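You operate a simulated robot arm through the tools that you are given. There is no shell and no other tool. Be economical: measure what you need, move in short steps, check, and stop when the job is done.

You are at the controls of a simulated two-armed robot. One attempt, no reset.

Task
Pick up the white vacuum filter with one hand, pass it to the other hand and put it on the top of the long low table. Set down upright: white vacuum filter.

Only the result counts: the job must be done as asked and must still hold three seconds after the hand-in. Knocking over, shifting, dropping, spilling or breaking anything else fails it.

Robot
Two 7-joint arms with two-finger parallel grippers on one trunk, on a base that drives. Base frame: it is fixed to the floor where the robot stands at the start and does not move with it; the origin is under the middle of the robot, x ahead of it, y to its left, z up. Readings come in mm, rad, newtons and seconds.
The left shoulder is at the start at [50, 177, 1104], the right one opposite. With the tool pointing down near the work surface each hand reaches from about 200 to 700 mm from the robot's upright axis, wherever it stands, measured 20 degrees to its own side. Places, roughly: top of the long low table [500, -1800, 600]. Payload 3.43 kg a hand.
Tool frame (each hand has its own): the origin (TCP) lies between the finger pads and is the grasp point; the fingertips stand 34 mm ahead of it; z points along the fingers, y is the line along which they close. The gripper opens to 128 mm. The fingers are 24 mm wide and 12 mm thick; the gripper's body (48 by 130 mm) begins 96 mm behind the TCP.
Orientation is told as [roll, pitch, yaw] about the base's x, y, z axes, in that order, counted from this pose: with the fingers straight down and closing along the base's y, the tool's x points along the base's -x, its y along +y and its z along -z.

Tools
- The arms move only by the tool move_arm. It takes "left_commands", "right_commands" or both (then of equal length, played together; a hand with none holds still); each is a list of rows, each a list of 6 numbers: the shift along the base's x, y, z in cm, then the turn, a rotation vector about the base's x, y, z in rad. In form: [[x, y, z, wx, wy, wz], ...]. A call has 1 to 8 rows; each row shifts and turns the commanded pose from where the row before left it. "left_grip" and "right_grip" are, for a hand that has rows, the finger opening in cm, from 0 to 12.8, set as the call begins (left out, the last holds). Each row takes 0.2 s and may step no farther than 50 mm and 0.15 rad from the row before; otherwise, or with a gripper value out of range, the whole call is refused. A pose out of reach is approached as far as the arm can. The call stops where the force on the tool passes 40 N (or 10 N more than at its start, if that is more) or the arm is blocked; 0.2 s more then pass. Each finger travels about 108 mm/s and halts on what it meets, pressing with about 43 N; the grip force reading is that of the motor and also rises with nothing between the fingers. The clock runs only during rows and for 0.2 s after the last one: add rows that do not move to give the fingers time. The reply holds the time, the measured pose of the TCP, the force on the tool along the base axes, the opening and the grip force, in the units named above and with some noise, with the torque about the TCP (base axes, N m) and any sound that the robot's microphone picked up.
- Cameras (640 x 400 px; columns grow to the right, rows downward): "scene" is now at [154.6, 31.7, 1269.8]; the picture's right is [0.36, -0.93, 0.00], its down [-0.50, -0.19, -0.84] and it looks along [0.79, 0.30, -0.54] (base axes); focal length 252 px, centre (320, 200). "left" rides on the left gripper at [76, 11, -160] in its tool frame; the picture's right is [-0.15, 0.99, 0.00], its down [-0.88, -0.13, -0.46] and it looks along [-0.45, -0.07, 0.89] (tool axes); focal length 234 px, centre (320, 200). "right" rides on the right gripper at [76, -11, -160] in its tool frame; the picture's right is [0.15, 0.99, 0.00], its down [-0.88, 0.13, -0.46] and it looks along [-0.45, 0.07, 0.89] (tool axes); focal length 234 px, centre (320, 200). There is no depth. A picture from a camera that has moved, and an enlarged one, comes with that camera's place and axes in the base frame and with its lens.
- camera(camera): a new picture of that camera. It takes no simulated time.
- raise_lower(by): slides the trunk up (or, below 0, down) by that many mm; the arms and the scene camera ride with it, the base frame stays. It gives what a move gives, with no picture.
- steer(legs): drives the robot by 1 to 6 legs, each [ahead, turn to the left] in mm and rad, along the robot's own axes; the way and the turn of a leg run together, so that a leg with both is an arc; at most 1500 mm and 3.142 rad a leg. The arms and the cameras ride along, it lands a little off, and it stops where it bumps. It gives what a move gives.
- head_to(pan, tilt): turns the head with the scene camera to pan (to the left, within 1.396 rad either way) and tilt (down, from -0.506 to 1.204), counted from straight ahead of the robot. It gives what a move gives.
- enlarge(camera, box): a new picture of the part [left, top, right, bottom] of that camera's present view, enlarged. It takes no simulated time.
- job_done(): hands the job in; it is judged then, once.

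Go step by step. Nothing tells you exact positions but the pictures and the camera data: compare them with the known pose of the tool, close in by small moves and look again before you grip or let go. The budget is 120 turns and 92 pictures, counting those below and the enlarged ones. Unless the task says otherwise, let go and move clear before handing in, and close with one line.

The tools are called after "Request:" as name(argument=value, ...) on one line, values as JSON. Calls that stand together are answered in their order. move_arm: Moves the arms, as the interface text tells. Its arguments: {"type":"object","properties":{"left_commands":{"type":"array","items":{"type":"array","items":{"type":"number"}}},"left_grip":{"type":"number"},"right_commands":{"type":"array","items":{"type":"array","items":{"type":"number"}}},"right_grip":{"type":"number"}},"required":[]} The other tools are called the same way: raise_lower (by) slides the trunk up or down; steer (legs) drives the base; head_to (pan, tilt) turns the head that bears the scene camera; camera (camera) takes a picture; enlarge (camera, box) takes an enlarged picture of a part of a camera's view; job_done () hands the job in.

At the start:

```text
time_s: 0.0
left_tcp_pos: [355.1, 261.4, 1103.7]
left_tool_rot: [0.001, -0.001, 0.003]
left_wrist_force: [-0.5, 0.1, -0.3]
left_torque: [-0.02, 0.02, -0.01]
left_gripper_width: 128.0
left_finger_force: 0.1
right_tcp_pos: [439.9, -27.1, 1080.1]
right_tool_rot: [-0.001, 0.001, 0.002]
right_wrist_force: [-0.4, -0.6, 0.6]
right_torque: [-0.03, -0.02, 0.01]
right_gripper_width: 128.2
right_finger_force: 0.0
trunk travel left (down, up): [-275.0, 126.0]
robot x, y, heading: [3.4, 1.3, 0.008]
head pan, tilt: [0.363, 0.569]
```

scene: 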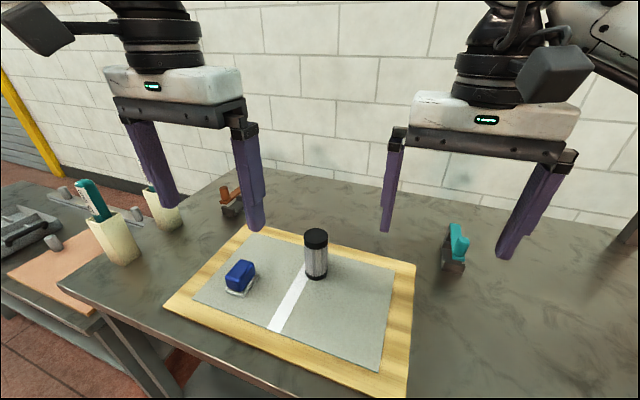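
right: 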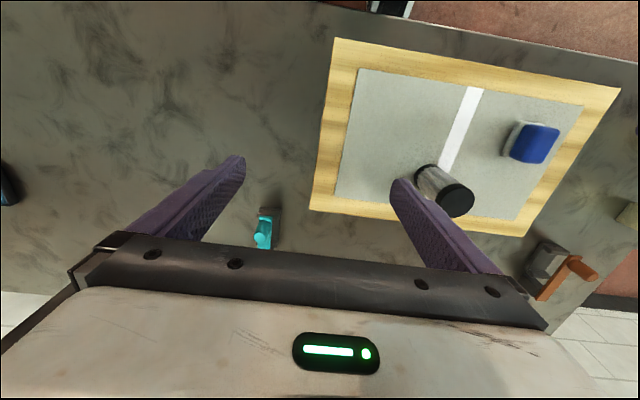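
left: 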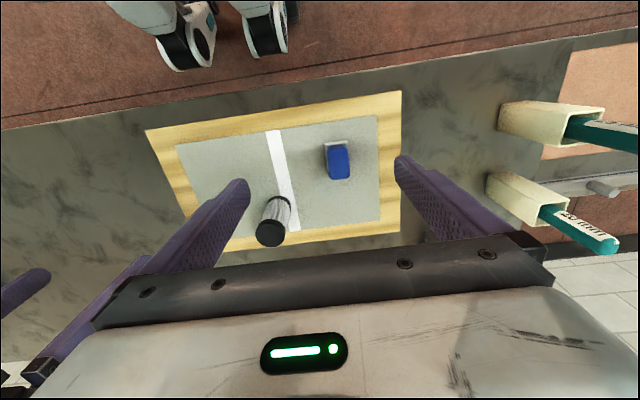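

I see a cylinder with black caps standing on a tray/board and a blue object; the cylinder is probably the white vacuum filter. I look closer before acting.

Request:
enlarge(camera="scene", box=[200, 200, 360, 300])

Request:
enlarge(camera="left", box=[220, 120, 380, 260])

Request:
head_to(pan=-1.3, tilt=0.5)

Request:
camera(camera="scene")

```text
4.00 times, centred on (280, 250) of scene
camera zoom: at [154.6, 31.7, 1269.8], right [0.36, -0.93, 0.0], down [-0.5, -0.19, -0.84], along [0.79, 0.3, -0.54], focal length 1007 px, centre (480, 0)
```

zoom: 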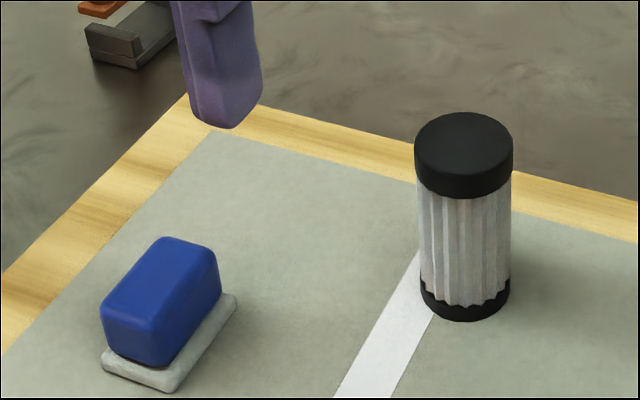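

```text
2.86 times, centred on (300, 190) of left
camera zoom: at [278.4, 272.4, 1263.3], right [0.14, 0.99, 0.0], down [0.88, -0.13, 0.46], along [0.45, -0.07, -0.89], focal length 669 px, centre (377, 229)
```

zoom: 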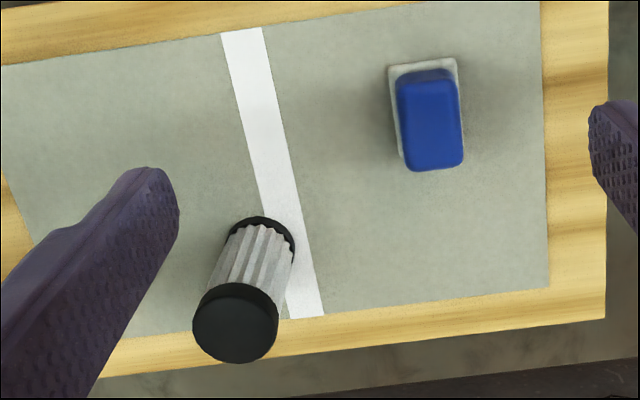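

```text
time_s: 1.7
left_tcp_pos: [355.9, 262.0, 1105.1]
left_tool_rot: [0.001, 0.0, 0.0]
left_wrist_force: [-0.1, 0.1, 0.9]
left_torque: [-0.02, -0.02, 0.0]
left_gripper_width: 127.9
left_finger_force: 0.0
right_tcp_pos: [439.1, -24.8, 1080.7]
right_tool_rot: [0.0, 0.0, 0.002]
right_wrist_force: [0.0, 0.2, 0.5]
right_torque: [0.02, 0.0, -0.02]
right_gripper_width: 128.1
right_finger_force: 0.1
trunk travel left (down, up): [-275.0, 126.0]
robot x, y, heading: [-3.8, -0.4, -0.005]
head pan, tilt: [-1.3, 0.499]
```

```text
86 pictures are left
camera scene: at [95.6, -87.7, 1276.1], right [-0.96, -0.27, 0.0], down [-0.13, 0.46, -0.88], along [0.24, -0.85, -0.48], focal length 252 px, centre (320, 200)
```

scene: 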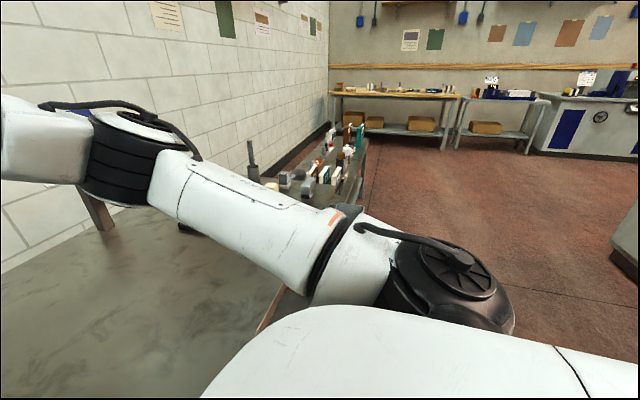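

The filter (black caps, white pleats) stands at about [475, 161], from z≈873 to 970, 45 mm across. I plan to have the left hand grip it low from the left side with the tool slanted, so the right can take it by its top from above and set it down upright. First I turn the left tool and move the right hand aside.

Request:
move_arm(left_commands=[[1, 1, 0, 0, 0, 0.15], [1, 1, 0, 0, 0, 0.15], [1, 1, 0, 0, 0, 0.15], [1, 1, 0, 0, 0, 0.15], [1, 1, 0, 0, 0, 0.15], [1, 1, 0, 0, 0, 0.15], [1, 1, 0, 0, 0, 0.15], [1, 1, 0, 0, 0, 0.15]], right_commands=[[0, -2, 0, 0, 0, 0], [0, -2, 0, 0, 0, 0], [0, -2, 0, 0, 0, 0], [0, -2, 0, 0, 0, 0], [0, -2, 0, 0, 0, 0], [0, -2, 0, 0, 0, 0], [0, -2, 0, 0, 0, 0], [0, 0, 0, 0, 0, 0]])

Request:
head_to(pan=0.36, tilt=0.6)

```text
time_s: 3.5
left_tcp_pos: [433.6, 341.5, 1103.8]
left_tool_rot: [0.001, -0.002, 1.202]
left_wrist_force: [-0.3, 0.3, 0.5]
left_torque: [-0.01, -0.01, 0.03]
left_gripper_width: 127.8
left_finger_force: 0.1
right_tcp_pos: [438.1, -166.1, 1080.5]
right_tool_rot: [-0.001, -0.001, 0.001]
right_wrist_force: [-0.8, -0.1, -0.7]
right_torque: [0.01, 0.03, -0.01]
right_gripper_width: 128.0
right_finger_force: 0.1
trunk travel left (down, up): [-275.0, 126.0]
robot x, y, heading: [-0.6, -0.8, -0.002]
head pan, tilt: [-1.3, 0.499]
```

```text
time_s: 5.2
left_tcp_pos: [432.2, 340.8, 1102.8]
left_tool_rot: [0.0, 0.001, 1.201]
left_wrist_force: [-0.8, 0.1, -0.2]
left_torque: [0.0, -0.01, 0.02]
left_gripper_width: 127.9
left_finger_force: 0.0
right_tcp_pos: [438.6, -166.1, 1080.0]
right_tool_rot: [0.001, 0.0, 0.0]
right_wrist_force: [0.5, 0.9, -0.6]
right_torque: [-0.02, -0.01, 0.02]
right_gripper_width: 128.0
right_finger_force: 0.1
trunk travel left (down, up): [-275.0, 126.0]
robot x, y, heading: [-1.1, 4.4, -0.003]
head pan, tilt: [0.36, 0.6]
```

The turn works. Next I finish the yaw and roll the left tool so that it points to the right and down.

Request:
move_arm(left_commands=[[1, 0, 0, 0, 0, 0.125], [1, 0, 0, 0, 0, 0.125], [1, 0, 0, 0, 0, 0.12], [1, 0, 0, -0.14, 0, 0], [0, 0, 0, -0.14, 0, 0], [0, 0, 0, -0.14, 0, 0], [0, 0, 0, -0.14, 0, 0], [0, 0, 0, -0.14, 0, 0]])

Request:
move_arm(left_commands=[[0, 0, -2, -0.14, 0, 0], [0, 0, -2, -0.14, 0, 0], [0, -1, -2, -0.14, 0, 0], [0, -1, -2, 0, 0, 0]])

Request:
camera(camera="scene")

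Request:
camera(camera="left")

```text
time_s: 7.0
left_tcp_pos: [475.7, 341.9, 1103.1]
left_tool_rot: [0.0, 0.702, 1.57]
left_wrist_force: [-0.2, 0.8, 0.1]
left_torque: [-0.02, 0.02, -0.01]
left_gripper_width: 128.1
left_finger_force: 0.0
right_tcp_pos: [439.0, -165.8, 1080.0]
right_tool_rot: [-0.002, -0.001, 0.0]
right_wrist_force: [-0.6, 0.3, -1.1]
right_torque: [-0.01, 0.0, -0.05]
right_gripper_width: 128.1
right_finger_force: 0.0
trunk travel left (down, up): [-275.0, 126.0]
robot x, y, heading: [-2.4, -0.7, -0.001]
head pan, tilt: [0.36, 0.6]
```

```text
time_s: 8.0
left_tcp_pos: [470.4, 319.5, 1024.7]
left_tool_rot: [-0.005, 1.115, 1.57]
left_wrist_force: [-0.2, -0.5, -0.2]
left_torque: [0.03, 0.0, 0.0]
left_gripper_width: 127.8
left_finger_force: 0.0
right_tcp_pos: [437.4, -167.0, 1079.8]
right_tool_rot: [0.0, 0.001, 0.0]
right_wrist_force: [0.6, 0.1, 0.2]
right_torque: [-0.01, 0.02, -0.01]
right_gripper_width: 127.9
right_finger_force: 0.0
trunk travel left (down, up): [-275.0, 126.0]
robot x, y, heading: [-0.6, 2.7, -0.001]
head pan, tilt: [0.36, 0.6]
```

```text
85 pictures are left
camera scene: at [153.8, 31.0, 1267.1], right [0.35, -0.94, 0.0], down [-0.53, -0.2, -0.83], along [0.77, 0.29, -0.56], focal length 252 px, centre (320, 200)
```

scene: 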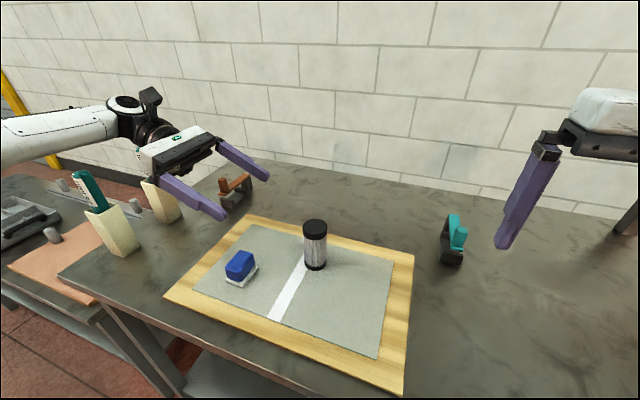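

```text
84 pictures are left
camera left: at [459.3, 431.3, 1162.2], right [-0.99, 0.06, -0.13], down [0.13, 0.8, -0.59], along [0.07, -0.6, -0.8], focal length 234 px, centre (320, 200)
```

left: 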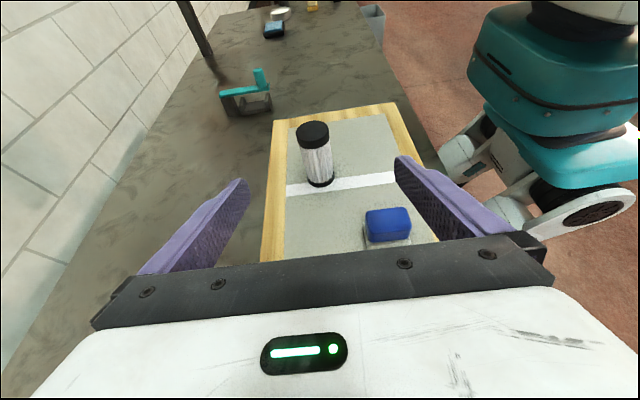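

The left tool is oriented well and its camera sees the filter between the fingers. I come nearer along the tool direction, staying above the blue object, and narrow the opening.

Request:
move_arm(left_commands=[[0.2, -2, -1, 0, 0, 0], [0.2, -2, -1, 0, 0, 0], [0, -2, -1, 0, 0, 0], [0, -2, -1, 0, 0, 0]], left_grip=9)

Request:
enlarge(camera="left", box=[220, 60, 460, 210])

Request:
enlarge(camera="scene", box=[180, 140, 420, 290])

```text
time_s: 9.0
left_tcp_pos: [459.3, 239.6, 994.9]
left_tool_rot: [-0.003, 1.113, 1.571]
left_wrist_force: [0.3, 0.5, 0.0]
left_torque: [0.01, 0.01, -0.03]
left_gripper_width: 90.0
left_finger_force: 0.1
left hand out of reach, approached as far as the arm can: row 1, 2, 3, 4
right_tcp_pos: [438.1, -165.0, 1079.9]
right_tool_rot: [-0.001, 0.001, -0.001]
right_wrist_force: [0.6, -0.5, 0.7]
right_torque: [-0.03, 0.0, 0.03]
right_gripper_width: 127.9
right_finger_force: 0.1
trunk travel left (down, up): [-275.0, 126.0]
robot x, y, heading: [-0.3, 2.7, 0.002]
head pan, tilt: [0.36, 0.6]
```

```text
2.67 times, centred on (340, 135) of left
camera zoom: at [447.9, 350.3, 1132.2], right [-0.99, 0.06, -0.13], down [0.13, 0.8, -0.59], along [0.07, -0.6, -0.8], focal length 624 px, centre (267, 373)
```

zoom: 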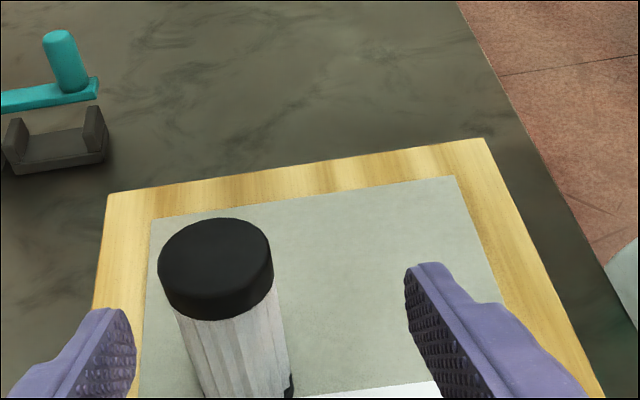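

```text
2.67 times, centred on (300, 215) of scene
camera zoom: at [154.0, 31.0, 1267.0], right [0.35, -0.94, 0.0], down [-0.53, -0.2, -0.83], along [0.77, 0.29, -0.56], focal length 672 px, centre (373, 160)
```

zoom: 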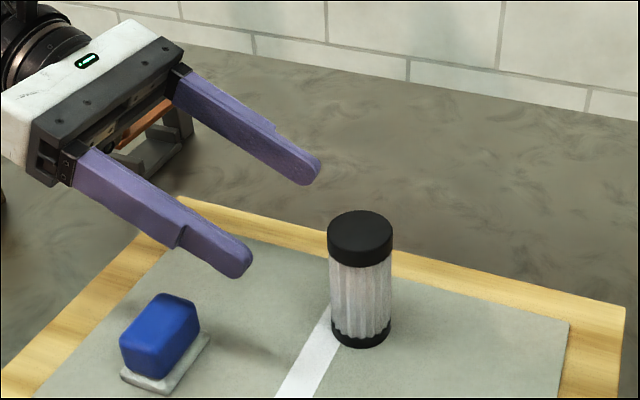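

The arm is at the limit of its reach here (x stays 15 mm short). I raise the hand, back it off a little, and lower the trunk so that the shoulder comes nearer to working height.

Request:
move_arm(left_commands=[[0, 2, 3, 0, 0, 0], [0, 2, 3, 0, 0, 0], [0, 0, 3, 0, 0, 0]])

Request:
raise_lower(by=-100)

Request:
move_arm(left_commands=[[0, -1.5, 0, 0, 0, 0], [0, -1.5, 0, 0, 0, 0]])

```text
time_s: 9.8
left_tcp_pos: [458.7, 280.3, 1085.0]
left_tool_rot: [0.0, 1.118, 1.571]
left_wrist_force: [-0.6, -0.2, 0.0]
left_torque: [-0.01, 0.01, -0.01]
left_gripper_width: 90.1
left_finger_force: 0.2
right_tcp_pos: [438.9, -166.5, 1080.0]
right_tool_rot: [0.001, -0.003, -0.001]
right_wrist_force: [0.0, 0.2, 0.1]
right_torque: [0.01, 0.02, 0.01]
right_gripper_width: 128.0
right_finger_force: 0.1
trunk travel left (down, up): [-275.0, 126.0]
robot x, y, heading: [-2.5, -1.4, 0.001]
head pan, tilt: [0.36, 0.6]
```

```text
time_s: 11.2
left_tcp_pos: [459.0, 280.8, 984.3]
left_tool_rot: [0.001, 1.119, 1.572]
left_wrist_force: [0.1, 0.5, 0.9]
left_torque: [0.01, 0.0, -0.04]
left_gripper_width: 90.0
left_finger_force: 0.1
right_tcp_pos: [437.2, -166.0, 981.8]
right_tool_rot: [0.0, 0.0, 0.001]
right_wrist_force: [-1.1, 0.0, 0.0]
right_torque: [0.01, -0.01, -0.01]
right_gripper_width: 127.7
right_finger_force: 0.1
trunk travel left (down, up): [-175.0, 226.0]
robot x, y, heading: [-1.2, -0.5, -0.0]
head pan, tilt: [0.36, 0.6]
```

```text
time_s: 11.8
left_tcp_pos: [458.7, 251.2, 984.5]
left_tool_rot: [-0.001, 1.119, 1.57]
left_wrist_force: [0.2, -0.3, 0.3]
left_torque: [0.02, 0.02, -0.01]
left_gripper_width: 90.2
left_finger_force: 0.0
right_tcp_pos: [438.8, -165.3, 980.3]
right_tool_rot: [0.0, 0.001, 0.0]
right_wrist_force: [-0.6, 0.5, -0.4]
right_torque: [0.01, -0.03, -0.03]
right_gripper_width: 128.0
right_finger_force: 0.0
trunk travel left (down, up): [-175.0, 226.0]
robot x, y, heading: [3.1, -1.0, 0.005]
head pan, tilt: [0.36, 0.6]
```

Request:
move_arm(left_commands=[[1, 0, 0, 0, 0, 0], [0.6, 0, -1, 0, 0, 0]])

Request:
camera(camera="left")

Request:
enlarge(camera="scene", box=[180, 100, 420, 250])

```text
time_s: 12.3
left_tcp_pos: [474.7, 252.0, 973.8]
left_tool_rot: [0.0, 1.12, 1.571]
left_wrist_force: [-0.9, 0.5, -0.5]
left_torque: [-0.04, 0.0, 0.05]
left_gripper_width: 90.1
left_finger_force: 0.1
right_tcp_pos: [438.2, -166.3, 980.3]
right_tool_rot: [0.0, 0.0, 0.001]
right_wrist_force: [-0.3, -0.5, -0.6]
right_torque: [0.02, -0.01, 0.03]
right_gripper_width: 128.1
right_finger_force: 0.1
trunk travel left (down, up): [-175.0, 226.0]
robot x, y, heading: [0.9, -0.0, 0.004]
head pan, tilt: [0.36, 0.6]
```

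```text
81 pictures are left
camera left: at [463.3, 362.6, 1112.0], right [-0.99, 0.06, -0.13], down [0.13, 0.79, -0.59], along [0.07, -0.6, -0.79], focal length 234 px, centre (320, 200)
```

left: 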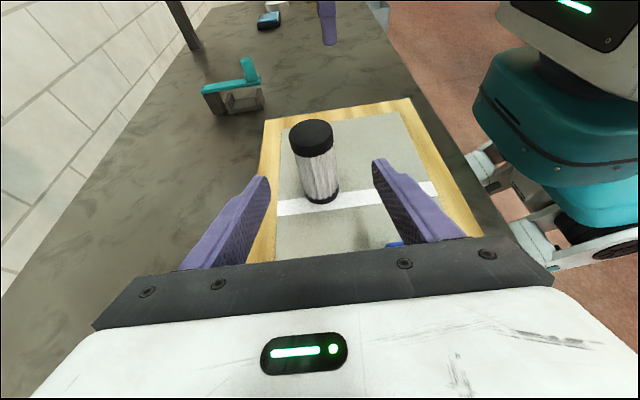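

```text
2.67 times, centred on (300, 175) of scene
camera zoom: at [154.0, 31.1, 1167.0], right [0.35, -0.94, 0.0], down [-0.53, -0.2, -0.82], along [0.77, 0.29, -0.57], focal length 672 px, centre (373, 267)
```

zoom: 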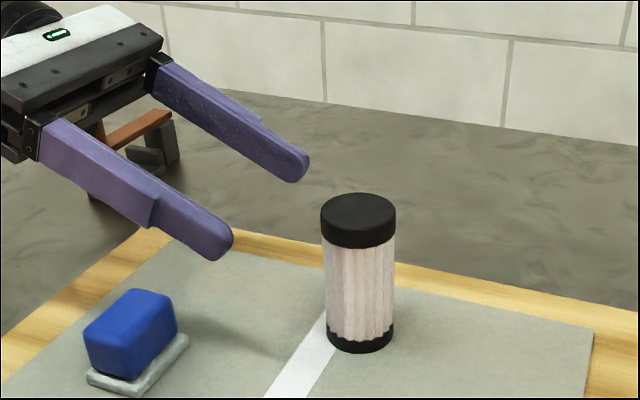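

Triangulating with both cameras (checked on the fingertips) puts the filter at about [482, 164], z 860 to 964. I line the hand up and slide in along the tool axis part of the way.

Request:
move_arm(left_commands=[[0.7, 0, -1.4, 0, 0, 0], [0, 0, -1.5, 0, 0, 0], [0, -2, -1, 0, 0, 0], [0, -2, -1, 0, 0, 0]])

Request:
camera(camera="left")

Request:
enlarge(camera="scene", box=[180, 100, 420, 250])

```text
time_s: 13.3
left_tcp_pos: [477.4, 210.9, 925.9]
left_tool_rot: [-0.006, 1.11, 1.571]
left_wrist_force: [0.3, 0.1, 0.1]
left_torque: [0.04, 0.02, -0.05]
left_gripper_width: 90.0
left_finger_force: 0.2
left hand out of reach, approached as far as the arm can: row 4
right_tcp_pos: [437.1, -166.5, 980.9]
right_tool_rot: [0.001, -0.002, 0.0]
right_wrist_force: [0.0, -0.1, -0.4]
right_torque: [-0.02, 0.0, 0.0]
right_gripper_width: 128.0
right_finger_force: 0.1
trunk travel left (down, up): [-175.0, 226.0]
robot x, y, heading: [1.1, 0.3, 0.001]
head pan, tilt: [0.36, 0.6]
```

```text
79 pictures are left
camera left: at [465.5, 320.9, 1064.4], right [-0.99, 0.06, -0.13], down [0.13, 0.8, -0.59], along [0.07, -0.6, -0.8], focal length 234 px, centre (320, 200)
```

left: 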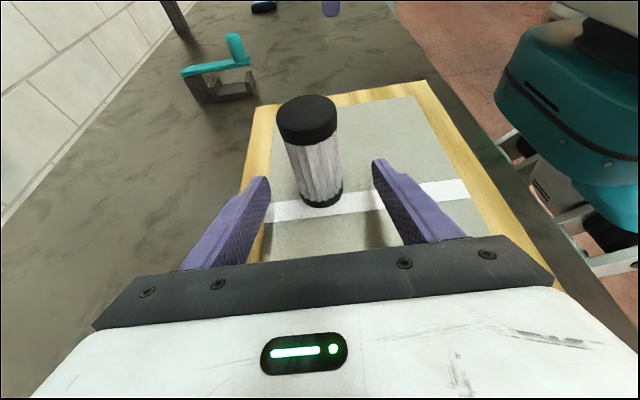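

```text
2.67 times, centred on (300, 175) of scene
camera zoom: at [153.9, 31.0, 1167.0], right [0.35, -0.94, 0.0], down [-0.53, -0.2, -0.83], along [0.77, 0.29, -0.56], focal length 672 px, centre (373, 267)
```

zoom: 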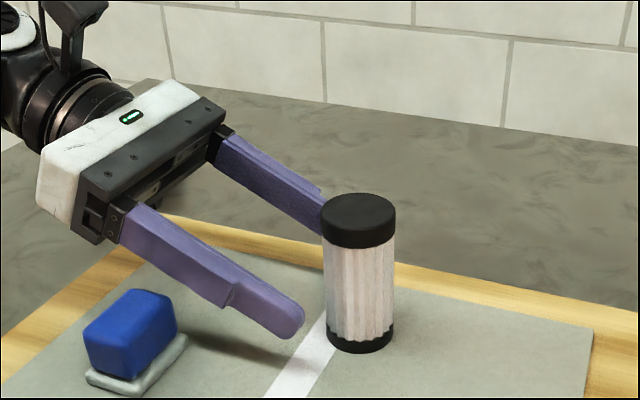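

Again at the reach limit. I lift slightly and lower the trunk more.

Request:
move_arm(left_commands=[[0, 1, 2.5, 0, 0, 0], [0, 1, 2.5, 0, 0, 0], [0, 0, 2, 0, 0, 0]])

Request:
raise_lower(by=-80)

Request:
move_arm(left_commands=[[0.3, -1, 0, 0, 0, 0], [0, -1, -0.3, 0, 0, 0]])

```text
time_s: 14.2
left_tcp_pos: [478.1, 233.5, 996.5]
left_tool_rot: [0.0, 1.119, 1.572]
left_wrist_force: [0.1, -0.4, 0.2]
left_torque: [0.0, -0.02, -0.01]
left_gripper_width: 90.0
left_finger_force: 0.0
right_tcp_pos: [439.7, -165.7, 980.9]
right_tool_rot: [0.0, 0.0, 0.001]
right_wrist_force: [0.8, -0.1, -0.1]
right_torque: [0.02, 0.02, -0.02]
right_gripper_width: 127.8
right_finger_force: 0.0
trunk travel left (down, up): [-175.0, 226.0]
robot x, y, heading: [6.3, -0.0, 0.002]
head pan, tilt: [0.36, 0.6]
```

```text
time_s: 15.3
left_tcp_pos: [478.0, 233.3, 917.3]
left_tool_rot: [0.0, 1.116, 1.57]
left_wrist_force: [0.2, 0.6, 0.0]
left_torque: [0.01, -0.02, -0.01]
left_gripper_width: 90.2
left_finger_force: 0.0
right_tcp_pos: [440.0, -167.1, 901.8]
right_tool_rot: [-0.001, -0.001, 0.0]
right_wrist_force: [-1.4, 0.9, -0.5]
right_torque: [0.02, -0.02, 0.03]
right_gripper_width: 128.1
right_finger_force: 0.0
trunk travel left (down, up): [-95.0, 306.0]
robot x, y, heading: [-3.1, 1.1, -0.0]
head pan, tilt: [0.36, 0.6]
```

```text
time_s: 15.9
left_tcp_pos: [480.2, 210.8, 913.2]
left_tool_rot: [0.0, 1.12, 1.571]
left_wrist_force: [-0.2, -0.3, -0.2]
left_torque: [0.0, -0.03, -0.02]
left_gripper_width: 89.8
left_finger_force: 0.1
right_tcp_pos: [438.4, -164.7, 900.5]
right_tool_rot: [0.0, 0.001, -0.001]
right_wrist_force: [0.8, -0.3, 0.3]
right_torque: [-0.02, 0.03, -0.01]
right_gripper_width: 127.7
right_finger_force: 0.1
trunk travel left (down, up): [-95.0, 306.0]
robot x, y, heading: [-1.0, -0.1, 0.0]
head pan, tilt: [0.36, 0.6]
```

Reach is fine now. I slide in to the filter in small steps and look.

Request:
move_arm(left_commands=[[0.1, -1.2, -0.3, 0, 0, 0], [0, -1.2, -0.3, 0, 0, 0], [0, -1.2, -0.3, 0, 0, 0], [0, -1.0, -0.2, 0, 0, 0]])

Request:
camera(camera="left")

Request:
enlarge(camera="scene", box=[180, 60, 420, 210])

```text
time_s: 16.9
left_tcp_pos: [482.8, 165.9, 901.2]
left_tool_rot: [-0.001, 1.118, 1.57]
left_wrist_force: [-0.1, 0.5, -0.8]
left_torque: [0.02, -0.01, 0.0]
left_gripper_width: 89.8
left_finger_force: 0.0
right_tcp_pos: [438.3, -166.4, 900.8]
right_tool_rot: [-0.001, 0.0, 0.001]
right_wrist_force: [-0.8, 0.1, 0.9]
right_torque: [0.0, -0.01, 0.0]
right_gripper_width: 128.2
right_finger_force: 0.1
trunk travel left (down, up): [-95.0, 306.0]
robot x, y, heading: [2.3, 1.7, 0.0]
head pan, tilt: [0.36, 0.6]
```

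```text
77 pictures are left
camera left: at [470.4, 276.0, 1039.5], right [-0.99, 0.06, -0.13], down [0.13, 0.79, -0.59], along [0.07, -0.6, -0.79], focal length 234 px, centre (320, 200)
```

left: 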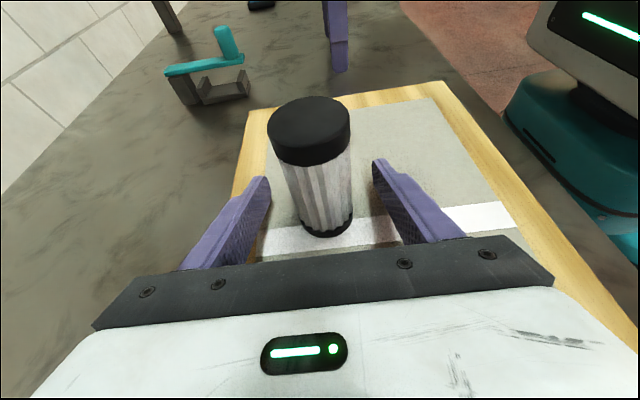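

```text
2.67 times, centred on (300, 135) of scene
camera zoom: at [153.9, 31.1, 1087.0], right [0.35, -0.94, 0.0], down [-0.53, -0.2, -0.83], along [0.77, 0.29, -0.56], focal length 672 px, centre (373, 373)
```

zoom: 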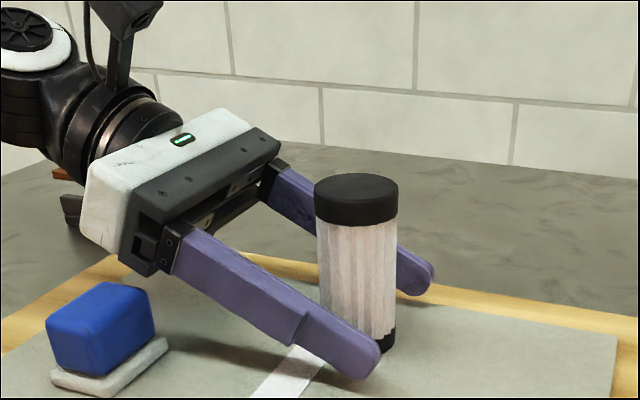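

The fingers straddle the filter, centred on it. I close.

Request:
move_arm(left_commands=[[0, 0, 0, 0, 0, 0], [0, 0, 0, 0, 0, 0], [0, 0, 0, 0, 0, 0], [0, 0, 0, 0, 0, 0]], left_grip=3.5)

Request:
camera(camera="left")

```text
time_s: 17.9
left_tcp_pos: [481.4, 167.2, 901.5]
left_tool_rot: [0.0, 1.118, 1.572]
left_wrist_force: [0.6, -0.6, 0.1]
left_torque: [-0.04, 0.01, 0.0]
left_gripper_width: 44.6
left_finger_force: 43.5
right_tcp_pos: [438.7, -167.3, 900.9]
right_tool_rot: [0.0, -0.001, -0.002]
right_wrist_force: [-0.9, 0.7, -1.1]
right_torque: [0.0, -0.01, 0.01]
right_gripper_width: 128.2
right_finger_force: 0.1
trunk travel left (down, up): [-95.0, 306.0]
robot x, y, heading: [1.6, 1.0, -0.005]
head pan, tilt: [0.36, 0.6]
```

```text
75 pictures are left
camera left: at [470.4, 276.2, 1039.6], right [-0.99, 0.06, -0.13], down [0.13, 0.79, -0.59], along [0.07, -0.6, -0.79], focal length 234 px, centre (320, 200)
```

left: 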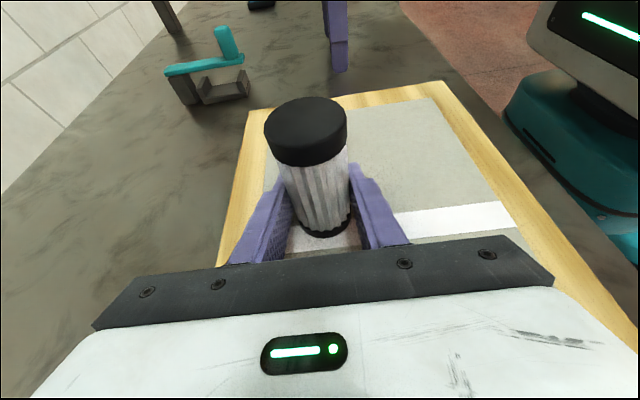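

Gripped at 44.6 mm. I lift both hands straight up.

Request:
move_arm(left_commands=[[0, 0, 1, 0, 0, 0], [0, 0, 2, 0, 0, 0], [0, 0, 2, 0, 0, 0], [0, 0, 2, 0, 0, 0], [0, 0, 2, 0, 0, 0], [-1, 0, 2, 0, 0, 0], [-2, 0, 1, 0, 0, 0], [-2, 0, 0, 0, 0, 0]], right_commands=[[0, 0, 3, 0, 0, 0], [0, 0, 3, 0, 0, 0], [0, 0, 3, 0, 0, 0], [0, 0, 3, 0, 0, 0], [0, 0, 3, 0, 0, 0], [0, 0, 3, 0, 0, 0], [0, 0, 3, 0, 0, 0], [0, 0, 3, 0, 0, 0]])

Request:
camera(camera="scene")

Request:
camera(camera="left")

```text
time_s: 19.7
left_tcp_pos: [430.9, 168.2, 1023.3]
left_tool_rot: [0.002, 1.117, 1.573]
left_wrist_force: [0.0, -0.9, -1.1]
left_torque: [-0.01, -0.02, 0.0]
left_gripper_width: 44.3
left_finger_force: 42.7
right_tcp_pos: [431.9, -167.0, 1113.3]
right_tool_rot: [0.002, -0.006, 0.001]
right_wrist_force: [-0.2, 0.5, -0.6]
right_torque: [-0.04, 0.0, -0.01]
right_gripper_width: 127.6
right_finger_force: 0.1
right hand out of reach, approached as far as the arm can: row 8
trunk travel left (down, up): [-95.0, 306.0]
robot x, y, heading: [-1.7, -1.4, 0.005]
head pan, tilt: [0.36, 0.6]
```

```text
74 pictures are left
camera scene: at [153.9, 31.2, 1087.0], right [0.35, -0.94, 0.0], down [-0.53, -0.2, -0.83], along [0.77, 0.29, -0.56], focal length 252 px, centre (320, 200)
```

scene: 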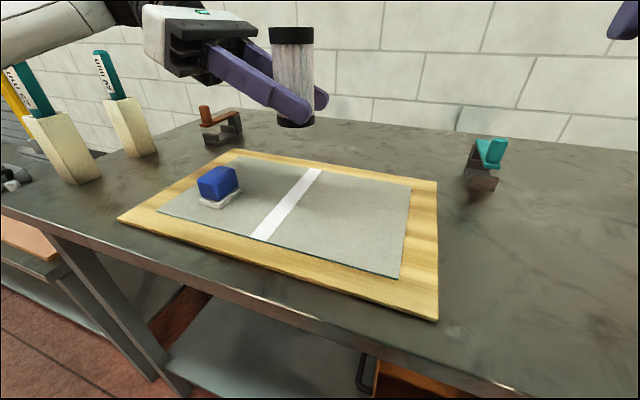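

```text
73 pictures are left
camera left: at [419.2, 278.6, 1160.2], right [-0.99, 0.06, -0.13], down [0.13, 0.79, -0.59], along [0.07, -0.6, -0.79], focal length 234 px, centre (320, 200)
```

left: 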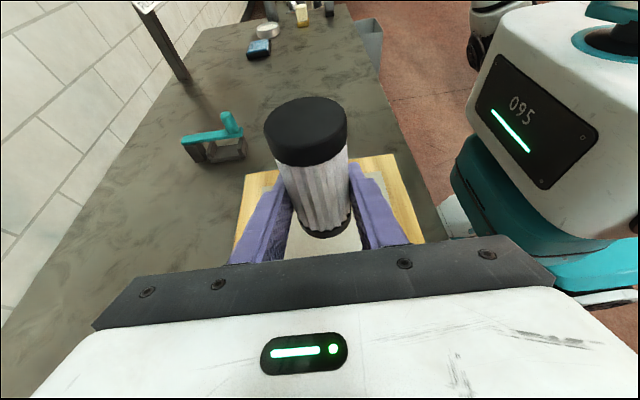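

The filter is held upright and firmly. The right arm is near its height limit, so I raise the trunk and then bring the left hand down and towards the middle.

Request:
raise_lower(by=150)

Request:
move_arm(left_commands=[[-0.5, -1, -2, 0, 0, 0], [-0.5, -1, -2, 0, 0, 0], [-0.5, -1, -2, 0, 0, 0], [-0.5, -1, -2, 0, 0, 0], [-0.5, -1, -2, 0, 0, 0], [0, -1, -2, 0, 0, 0], [0, -1, 0, 0, 0, 0], [0, 0, 0, 0, 0, 0]], right_commands=[[0, 0, 0, 0, 0, 0], [0, 1, 0, 0, 0, 0], [0, 1, 0, 0, 0, 0], [0, 1, 0, 0, 0, 0], [0, 1, 0, 0, 0, 0], [0, 1, 0, 0, 0, 0], [0, 1, 0, 0, 0, 0], [0, 0, 0, 0, 0, 0]], right_grip=7.5)

Request:
head_to(pan=0.3, tilt=0.2)

Request:
camera(camera="scene")

Request:
camera(camera="right")

```text
time_s: 21.5
left_tcp_pos: [430.4, 168.0, 1173.1]
left_tool_rot: [-0.001, 1.118, 1.572]
left_wrist_force: [0.0, 0.3, -1.2]
left_torque: [0.0, 0.01, 0.05]
left_gripper_width: 44.5
left_finger_force: 42.9
right_tcp_pos: [432.4, -166.0, 1263.1]
right_tool_rot: [0.002, -0.002, 0.0]
right_wrist_force: [0.7, -0.8, -0.4]
right_torque: [-0.03, -0.05, -0.01]
right_gripper_width: 128.1
right_finger_force: 0.1
trunk travel left (down, up): [-245.0, 156.0]
robot x, y, heading: [0.2, -3.5, 0.002]
head pan, tilt: [0.36, 0.6]
```

```text
time_s: 23.3
left_tcp_pos: [406.1, 97.5, 1052.7]
left_tool_rot: [0.001, 1.119, 1.57]
left_wrist_force: [0.4, 1.2, -0.7]
left_torque: [0.0, 0.0, 0.01]
left_gripper_width: 44.4
left_finger_force: 42.4
right_tcp_pos: [430.3, -106.9, 1259.6]
right_tool_rot: [0.002, -0.005, 0.001]
right_wrist_force: [-0.4, 0.4, -0.1]
right_torque: [0.01, 0.02, -0.01]
right_gripper_width: 74.9
right_finger_force: 0.1
trunk travel left (down, up): [-245.0, 156.0]
robot x, y, heading: [-0.8, 7.4, 0.005]
head pan, tilt: [0.36, 0.6]
```

```text
time_s: 24.1
left_tcp_pos: [405.3, 98.3, 1052.3]
left_tool_rot: [0.001, 1.119, 1.571]
left_wrist_force: [0.0, 1.5, -0.8]
left_torque: [0.01, 0.0, -0.02]
left_gripper_width: 44.6
left_finger_force: 42.6
right_tcp_pos: [429.6, -107.1, 1260.4]
right_tool_rot: [0.002, -0.006, -0.001]
right_wrist_force: [0.0, 0.4, -0.3]
right_torque: [-0.03, -0.01, 0.0]
right_gripper_width: 74.9
right_finger_force: 0.0
trunk travel left (down, up): [-245.0, 156.0]
robot x, y, heading: [-4.7, -0.7, -0.001]
head pan, tilt: [0.3, 0.201]
```

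```text
72 pictures are left
camera scene: at [160.3, 27.6, 1273.7], right [0.3, -0.96, 0.0], down [-0.19, -0.06, -0.98], along [0.94, 0.29, -0.2], focal length 252 px, centre (320, 200)
```

scene: 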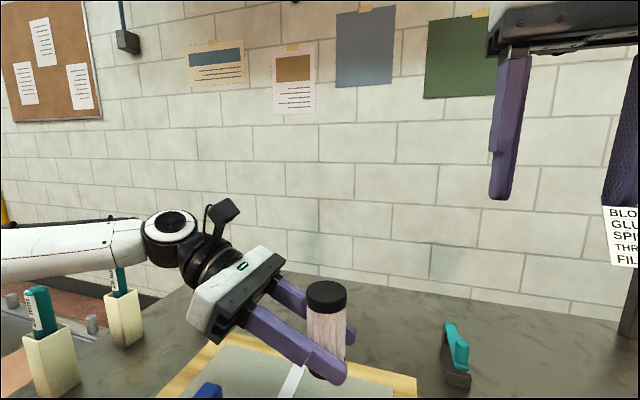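

```text
71 pictures are left
camera right: at [352.8, -119.1, 1419.5], right [-0.15, 0.99, 0.0], down [0.88, 0.13, 0.46], along [0.46, 0.07, -0.89], focal length 234 px, centre (320, 200)
```

right: 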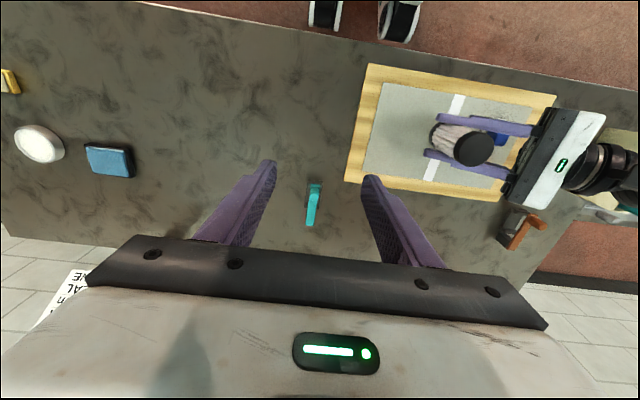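

Both cameras agree: the filter is at about [405, 96] with its top at z≈1117. I move the right hand over it.

Request:
move_arm(right_commands=[[-0.5, 3.5, 0, 0, 0, 0], [-0.5, 3.5, 0, 0, 0, 0], [-0.5, 3.5, 0, 0, 0, 0], [-0.5, 3.5, 0, 0, 0, 0], [-0.5, 3.2, -1, 0, 0, 0], [0, 3.1, -2, 0, 0, 0], [0, 0, -2, 0, 0, 0], [0, 0, 0, 0, 0, 0]])

Request:
camera(camera="scene")

Request:
camera(camera="right")

```text
time_s: 25.9
left_tcp_pos: [406.5, 98.8, 1054.4]
left_tool_rot: [0.002, 1.12, 1.574]
left_wrist_force: [1.1, -0.4, -0.9]
left_torque: [0.01, 0.02, -0.05]
left_gripper_width: 44.3
left_finger_force: 42.8
right_tcp_pos: [401.4, 80.5, 1196.9]
right_tool_rot: [0.024, -0.004, -0.021]
right_wrist_force: [-0.1, 0.4, 0.3]
right_torque: [-0.01, 0.0, -0.04]
right_gripper_width: 75.1
right_finger_force: 0.1
right hand out of reach, approached as far as the arm can: row 1, 2, 3, 4
trunk travel left (down, up): [-245.0, 156.0]
robot x, y, heading: [0.9, 2.4, -0.004]
head pan, tilt: [0.3, 0.201]
```

```text
70 pictures are left
camera scene: at [160.7, 27.4, 1273.7], right [0.3, -0.96, 0.0], down [-0.19, -0.06, -0.98], along [0.94, 0.29, -0.2], focal length 252 px, centre (320, 200)
```

scene: 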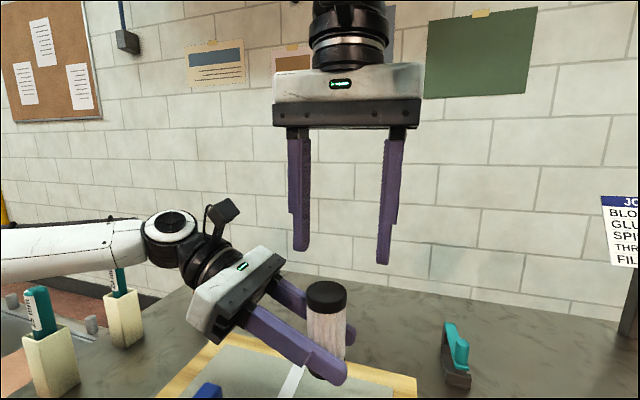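

```text
69 pictures are left
camera right: at [324.9, 66.1, 1356.0], right [-0.13, 0.99, 0.02], down [0.88, 0.1, 0.46], along [0.46, 0.08, -0.89], focal length 234 px, centre (320, 200)
```

right: 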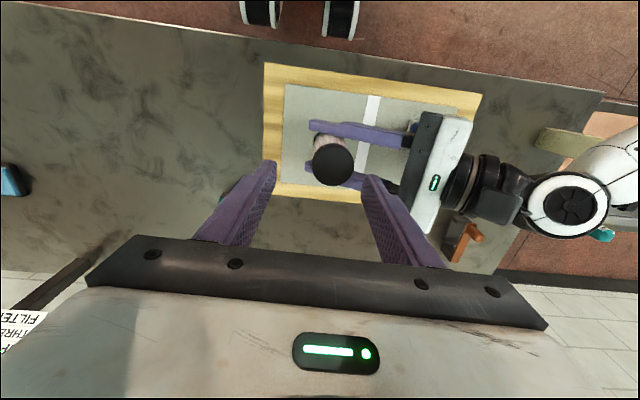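

The right arm is a bit short up here, so I bring both hands some 60 mm to the right and lower.

Request:
move_arm(left_commands=[[0, -1.5, -1, 0, 0, 0], [0, -1.5, -1, 0, 0, 0], [0, -1.5, -1, 0, 0, 0], [0, -1.5, 0, 0, 0, 0], [0, 0, 0, 0, 0, 0]], right_commands=[[0, -1.5, -1, 0, 0, 0], [0, -1.5, -1, 0, 0, 0], [0, -1.5, -1, 0, 0, 0], [0, 0, 0, 0, 0, 0], [0, 0, 0, 0, 0, 0]])

Request:
camera(camera="right")

Request:
camera(camera="scene")

```text
time_s: 27.1
left_tcp_pos: [406.8, 38.3, 1023.0]
left_tool_rot: [0.0, 1.118, 1.572]
left_wrist_force: [0.3, -0.6, -0.4]
left_torque: [0.01, -0.02, -0.01]
left_gripper_width: 44.6
left_finger_force: 43.5
right_tcp_pos: [394.8, 45.3, 1161.2]
right_tool_rot: [0.002, -0.002, 0.0]
right_wrist_force: [0.0, 0.2, 0.4]
right_torque: [0.02, -0.01, 0.01]
right_gripper_width: 75.2
right_finger_force: 0.2
trunk travel left (down, up): [-245.0, 156.0]
robot x, y, heading: [-2.1, 1.9, 0.004]
head pan, tilt: [0.3, 0.201]
```

```text
68 pictures are left
camera right: at [317.8, 32.4, 1320.8], right [-0.15, 0.99, 0.0], down [0.88, 0.13, 0.46], along [0.45, 0.07, -0.89], focal length 234 px, centre (320, 200)
```

right: 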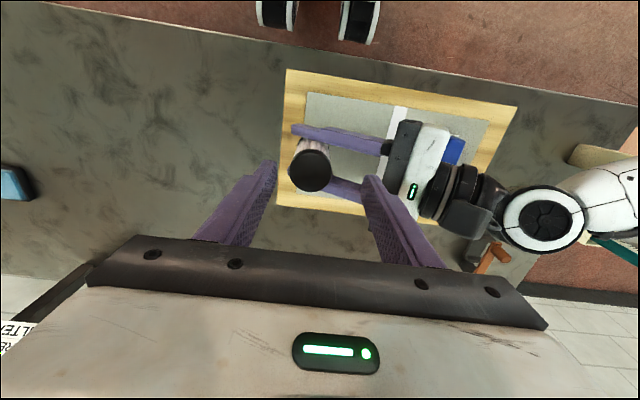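

```text
67 pictures are left
camera scene: at [160.3, 27.6, 1273.8], right [0.3, -0.96, 0.0], down [-0.19, -0.06, -0.98], along [0.94, 0.29, -0.2], focal length 252 px, centre (320, 200)
```

scene: 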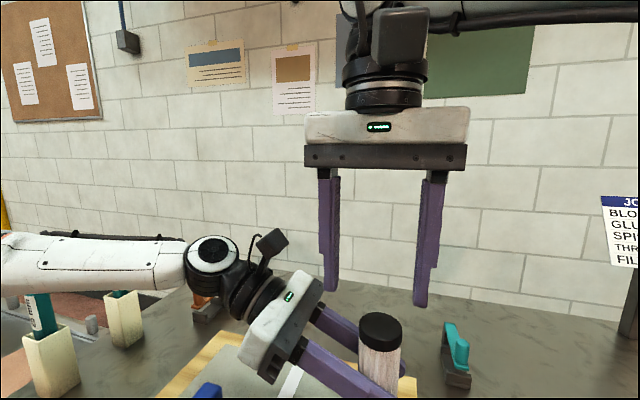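

The filter now stands at about [404, 36], top z≈1086. I align the right hand and come down to just above the cap to check.

Request:
move_arm(right_commands=[[1.0, -0.9, 0, 0, 0, 0], [0, 0, -1.5, 0, 0, 0], [0, 0, -1.5, 0, 0, 0], [0, 0, 0, 0, 0, 0]])

Request:
camera(camera="right")

Request:
camera(camera="left")

Request:
enlarge(camera="scene", box=[280, 200, 520, 400])

```text
time_s: 28.1
left_tcp_pos: [407.1, 37.4, 1022.5]
left_tool_rot: [0.001, 1.12, 1.571]
left_wrist_force: [-0.2, 0.1, -1.1]
left_torque: [0.02, 0.0, -0.01]
left_gripper_width: 44.4
left_finger_force: 43.8
right_tcp_pos: [405.4, 34.6, 1132.1]
right_tool_rot: [0.002, -0.002, 0.001]
right_wrist_force: [0.6, 0.2, 0.2]
right_torque: [0.03, 0.0, 0.03]
right_gripper_width: 75.0
right_finger_force: 0.0
trunk travel left (down, up): [-245.0, 156.0]
robot x, y, heading: [-0.5, 1.0, -0.005]
head pan, tilt: [0.3, 0.201]
```

```text
66 pictures are left
camera right: at [328.4, 23.2, 1291.1], right [-0.15, 0.99, 0.0], down [0.88, 0.13, 0.46], along [0.45, 0.07, -0.89], focal length 234 px, centre (320, 200)
```

right: 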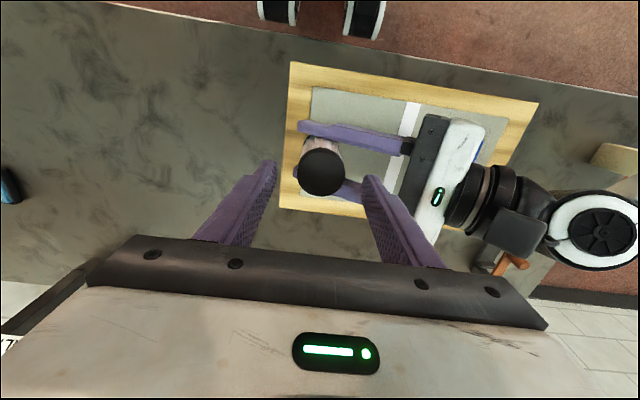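

```text
65 pictures are left
camera left: at [395.6, 148.2, 1160.3], right [-0.99, 0.06, -0.13], down [0.13, 0.79, -0.59], along [0.07, -0.6, -0.79], focal length 234 px, centre (320, 200)
```

left: 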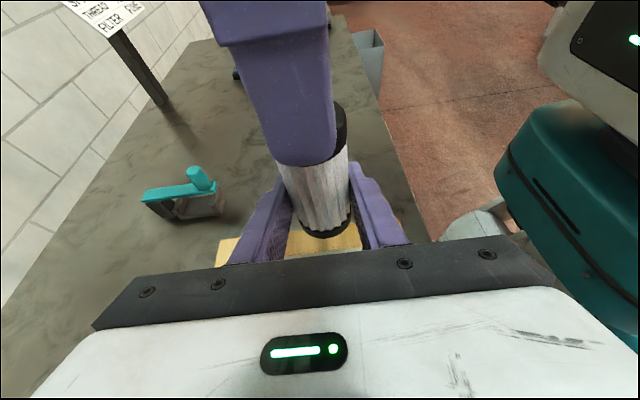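

```text
2.00 times, centred on (400, 300) of scene
camera zoom: at [160.2, 27.6, 1273.8], right [0.3, -0.96, 0.0], down [-0.19, -0.06, -0.98], along [0.94, 0.29, -0.2], focal length 504 px, centre (160, 0)
```

zoom: 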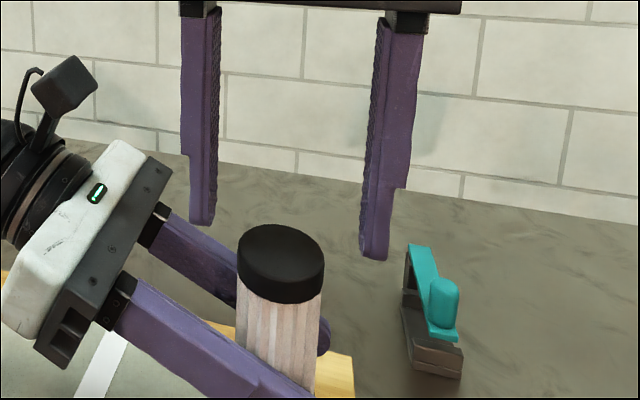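

Well aligned. I come down so that the pads cover the cap, watching the force.

Request:
move_arm(right_commands=[[0, 0.2, -1.4, 0, 0, 0], [0, 0, -1.4, 0, 0, 0], [0, 0, -1.4, 0, 0, 0], [0, 0, 0, 0, 0, 0]])

Request:
camera(camera="right")

Request:
enlarge(camera="scene", box=[280, 200, 520, 400])

```text
time_s: 29.1
left_tcp_pos: [407.5, 37.3, 1022.0]
left_tool_rot: [0.0, 1.118, 1.57]
left_wrist_force: [-0.4, -0.1, -1.9]
left_torque: [-0.03, 0.0, 0.02]
left_gripper_width: 44.4
left_finger_force: 43.0
right_tcp_pos: [404.8, 38.1, 1089.8]
right_tool_rot: [0.003, -0.005, -0.001]
right_wrist_force: [0.8, 0.4, 0.1]
right_torque: [0.0, 0.02, -0.03]
right_gripper_width: 75.1
right_finger_force: 0.1
trunk travel left (down, up): [-245.0, 156.0]
robot x, y, heading: [-3.1, 0.8, -0.007]
head pan, tilt: [0.3, 0.201]
```

```text
63 pictures are left
camera right: at [328.2, 26.1, 1248.9], right [-0.15, 0.99, 0.0], down [0.88, 0.13, 0.46], along [0.45, 0.07, -0.89], focal length 234 px, centre (320, 200)
```

right: 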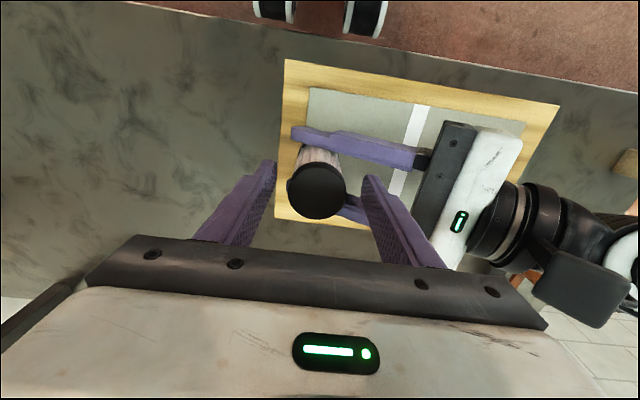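

```text
2.00 times, centred on (400, 300) of scene
camera zoom: at [160.2, 27.6, 1273.8], right [0.3, -0.96, 0.0], down [-0.19, -0.06, -0.98], along [0.94, 0.29, -0.2], focal length 504 px, centre (160, 0)
```

zoom: 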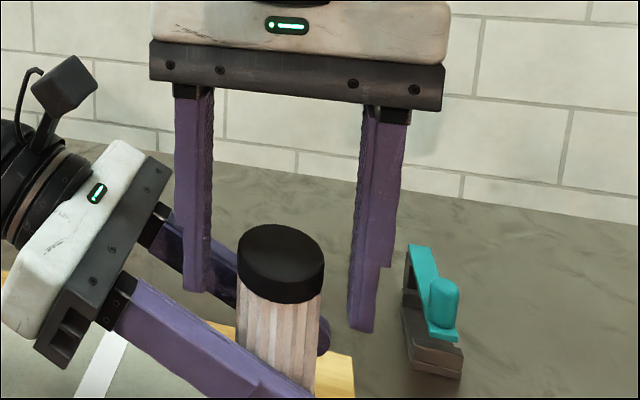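

The pads straddle the cap, centred within 2 mm. I close the right hand.

Request:
move_arm(right_commands=[[0, -0.15, 0, 0, 0, 0], [0, 0, 0, 0, 0, 0], [0, 0, 0, 0, 0, 0], [0, 0, 0, 0, 0, 0]], right_grip=3.5)

Request:
camera(camera="right")

Request:
enlarge(camera="scene", box=[280, 200, 520, 400])

```text
time_s: 30.1
left_tcp_pos: [406.9, 37.5, 1022.2]
left_tool_rot: [-0.001, 1.118, 1.57]
left_wrist_force: [-0.1, 1.5, -1.9]
left_torque: [-0.02, 0.06, -0.03]
left_gripper_width: 44.3
left_finger_force: 42.9
right_tcp_pos: [406.0, 35.3, 1088.5]
right_tool_rot: [0.001, -0.005, 0.0]
right_wrist_force: [-0.5, -0.9, 0.6]
right_torque: [0.0, -0.04, 0.05]
right_gripper_width: 44.2
right_finger_force: 43.0
trunk travel left (down, up): [-245.0, 156.0]
robot x, y, heading: [1.4, -1.6, 0.001]
head pan, tilt: [0.3, 0.201]
```

```text
61 pictures are left
camera right: at [328.5, 24.4, 1248.7], right [-0.15, 0.99, 0.0], down [0.88, 0.13, 0.46], along [0.45, 0.07, -0.89], focal length 234 px, centre (320, 200)
```

right: 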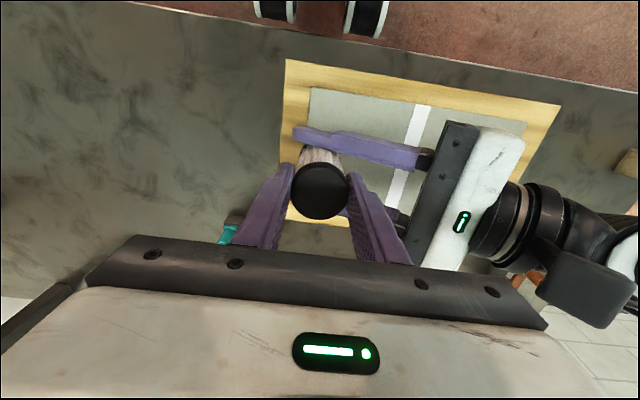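

```text
2.00 times, centred on (400, 300) of scene
camera zoom: at [160.3, 27.6, 1273.8], right [0.3, -0.96, 0.0], down [-0.19, -0.06, -0.98], along [0.94, 0.29, -0.2], focal length 504 px, centre (160, 0)
```

zoom: 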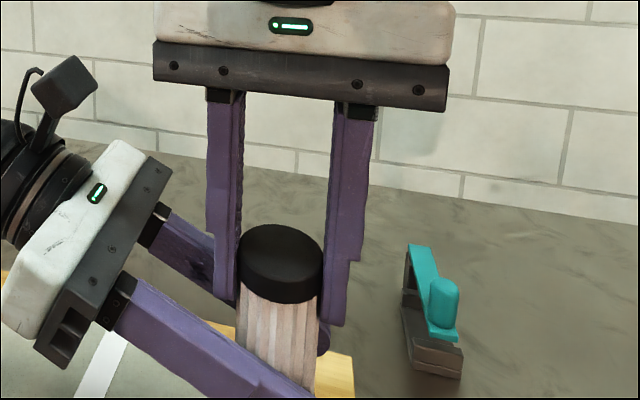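

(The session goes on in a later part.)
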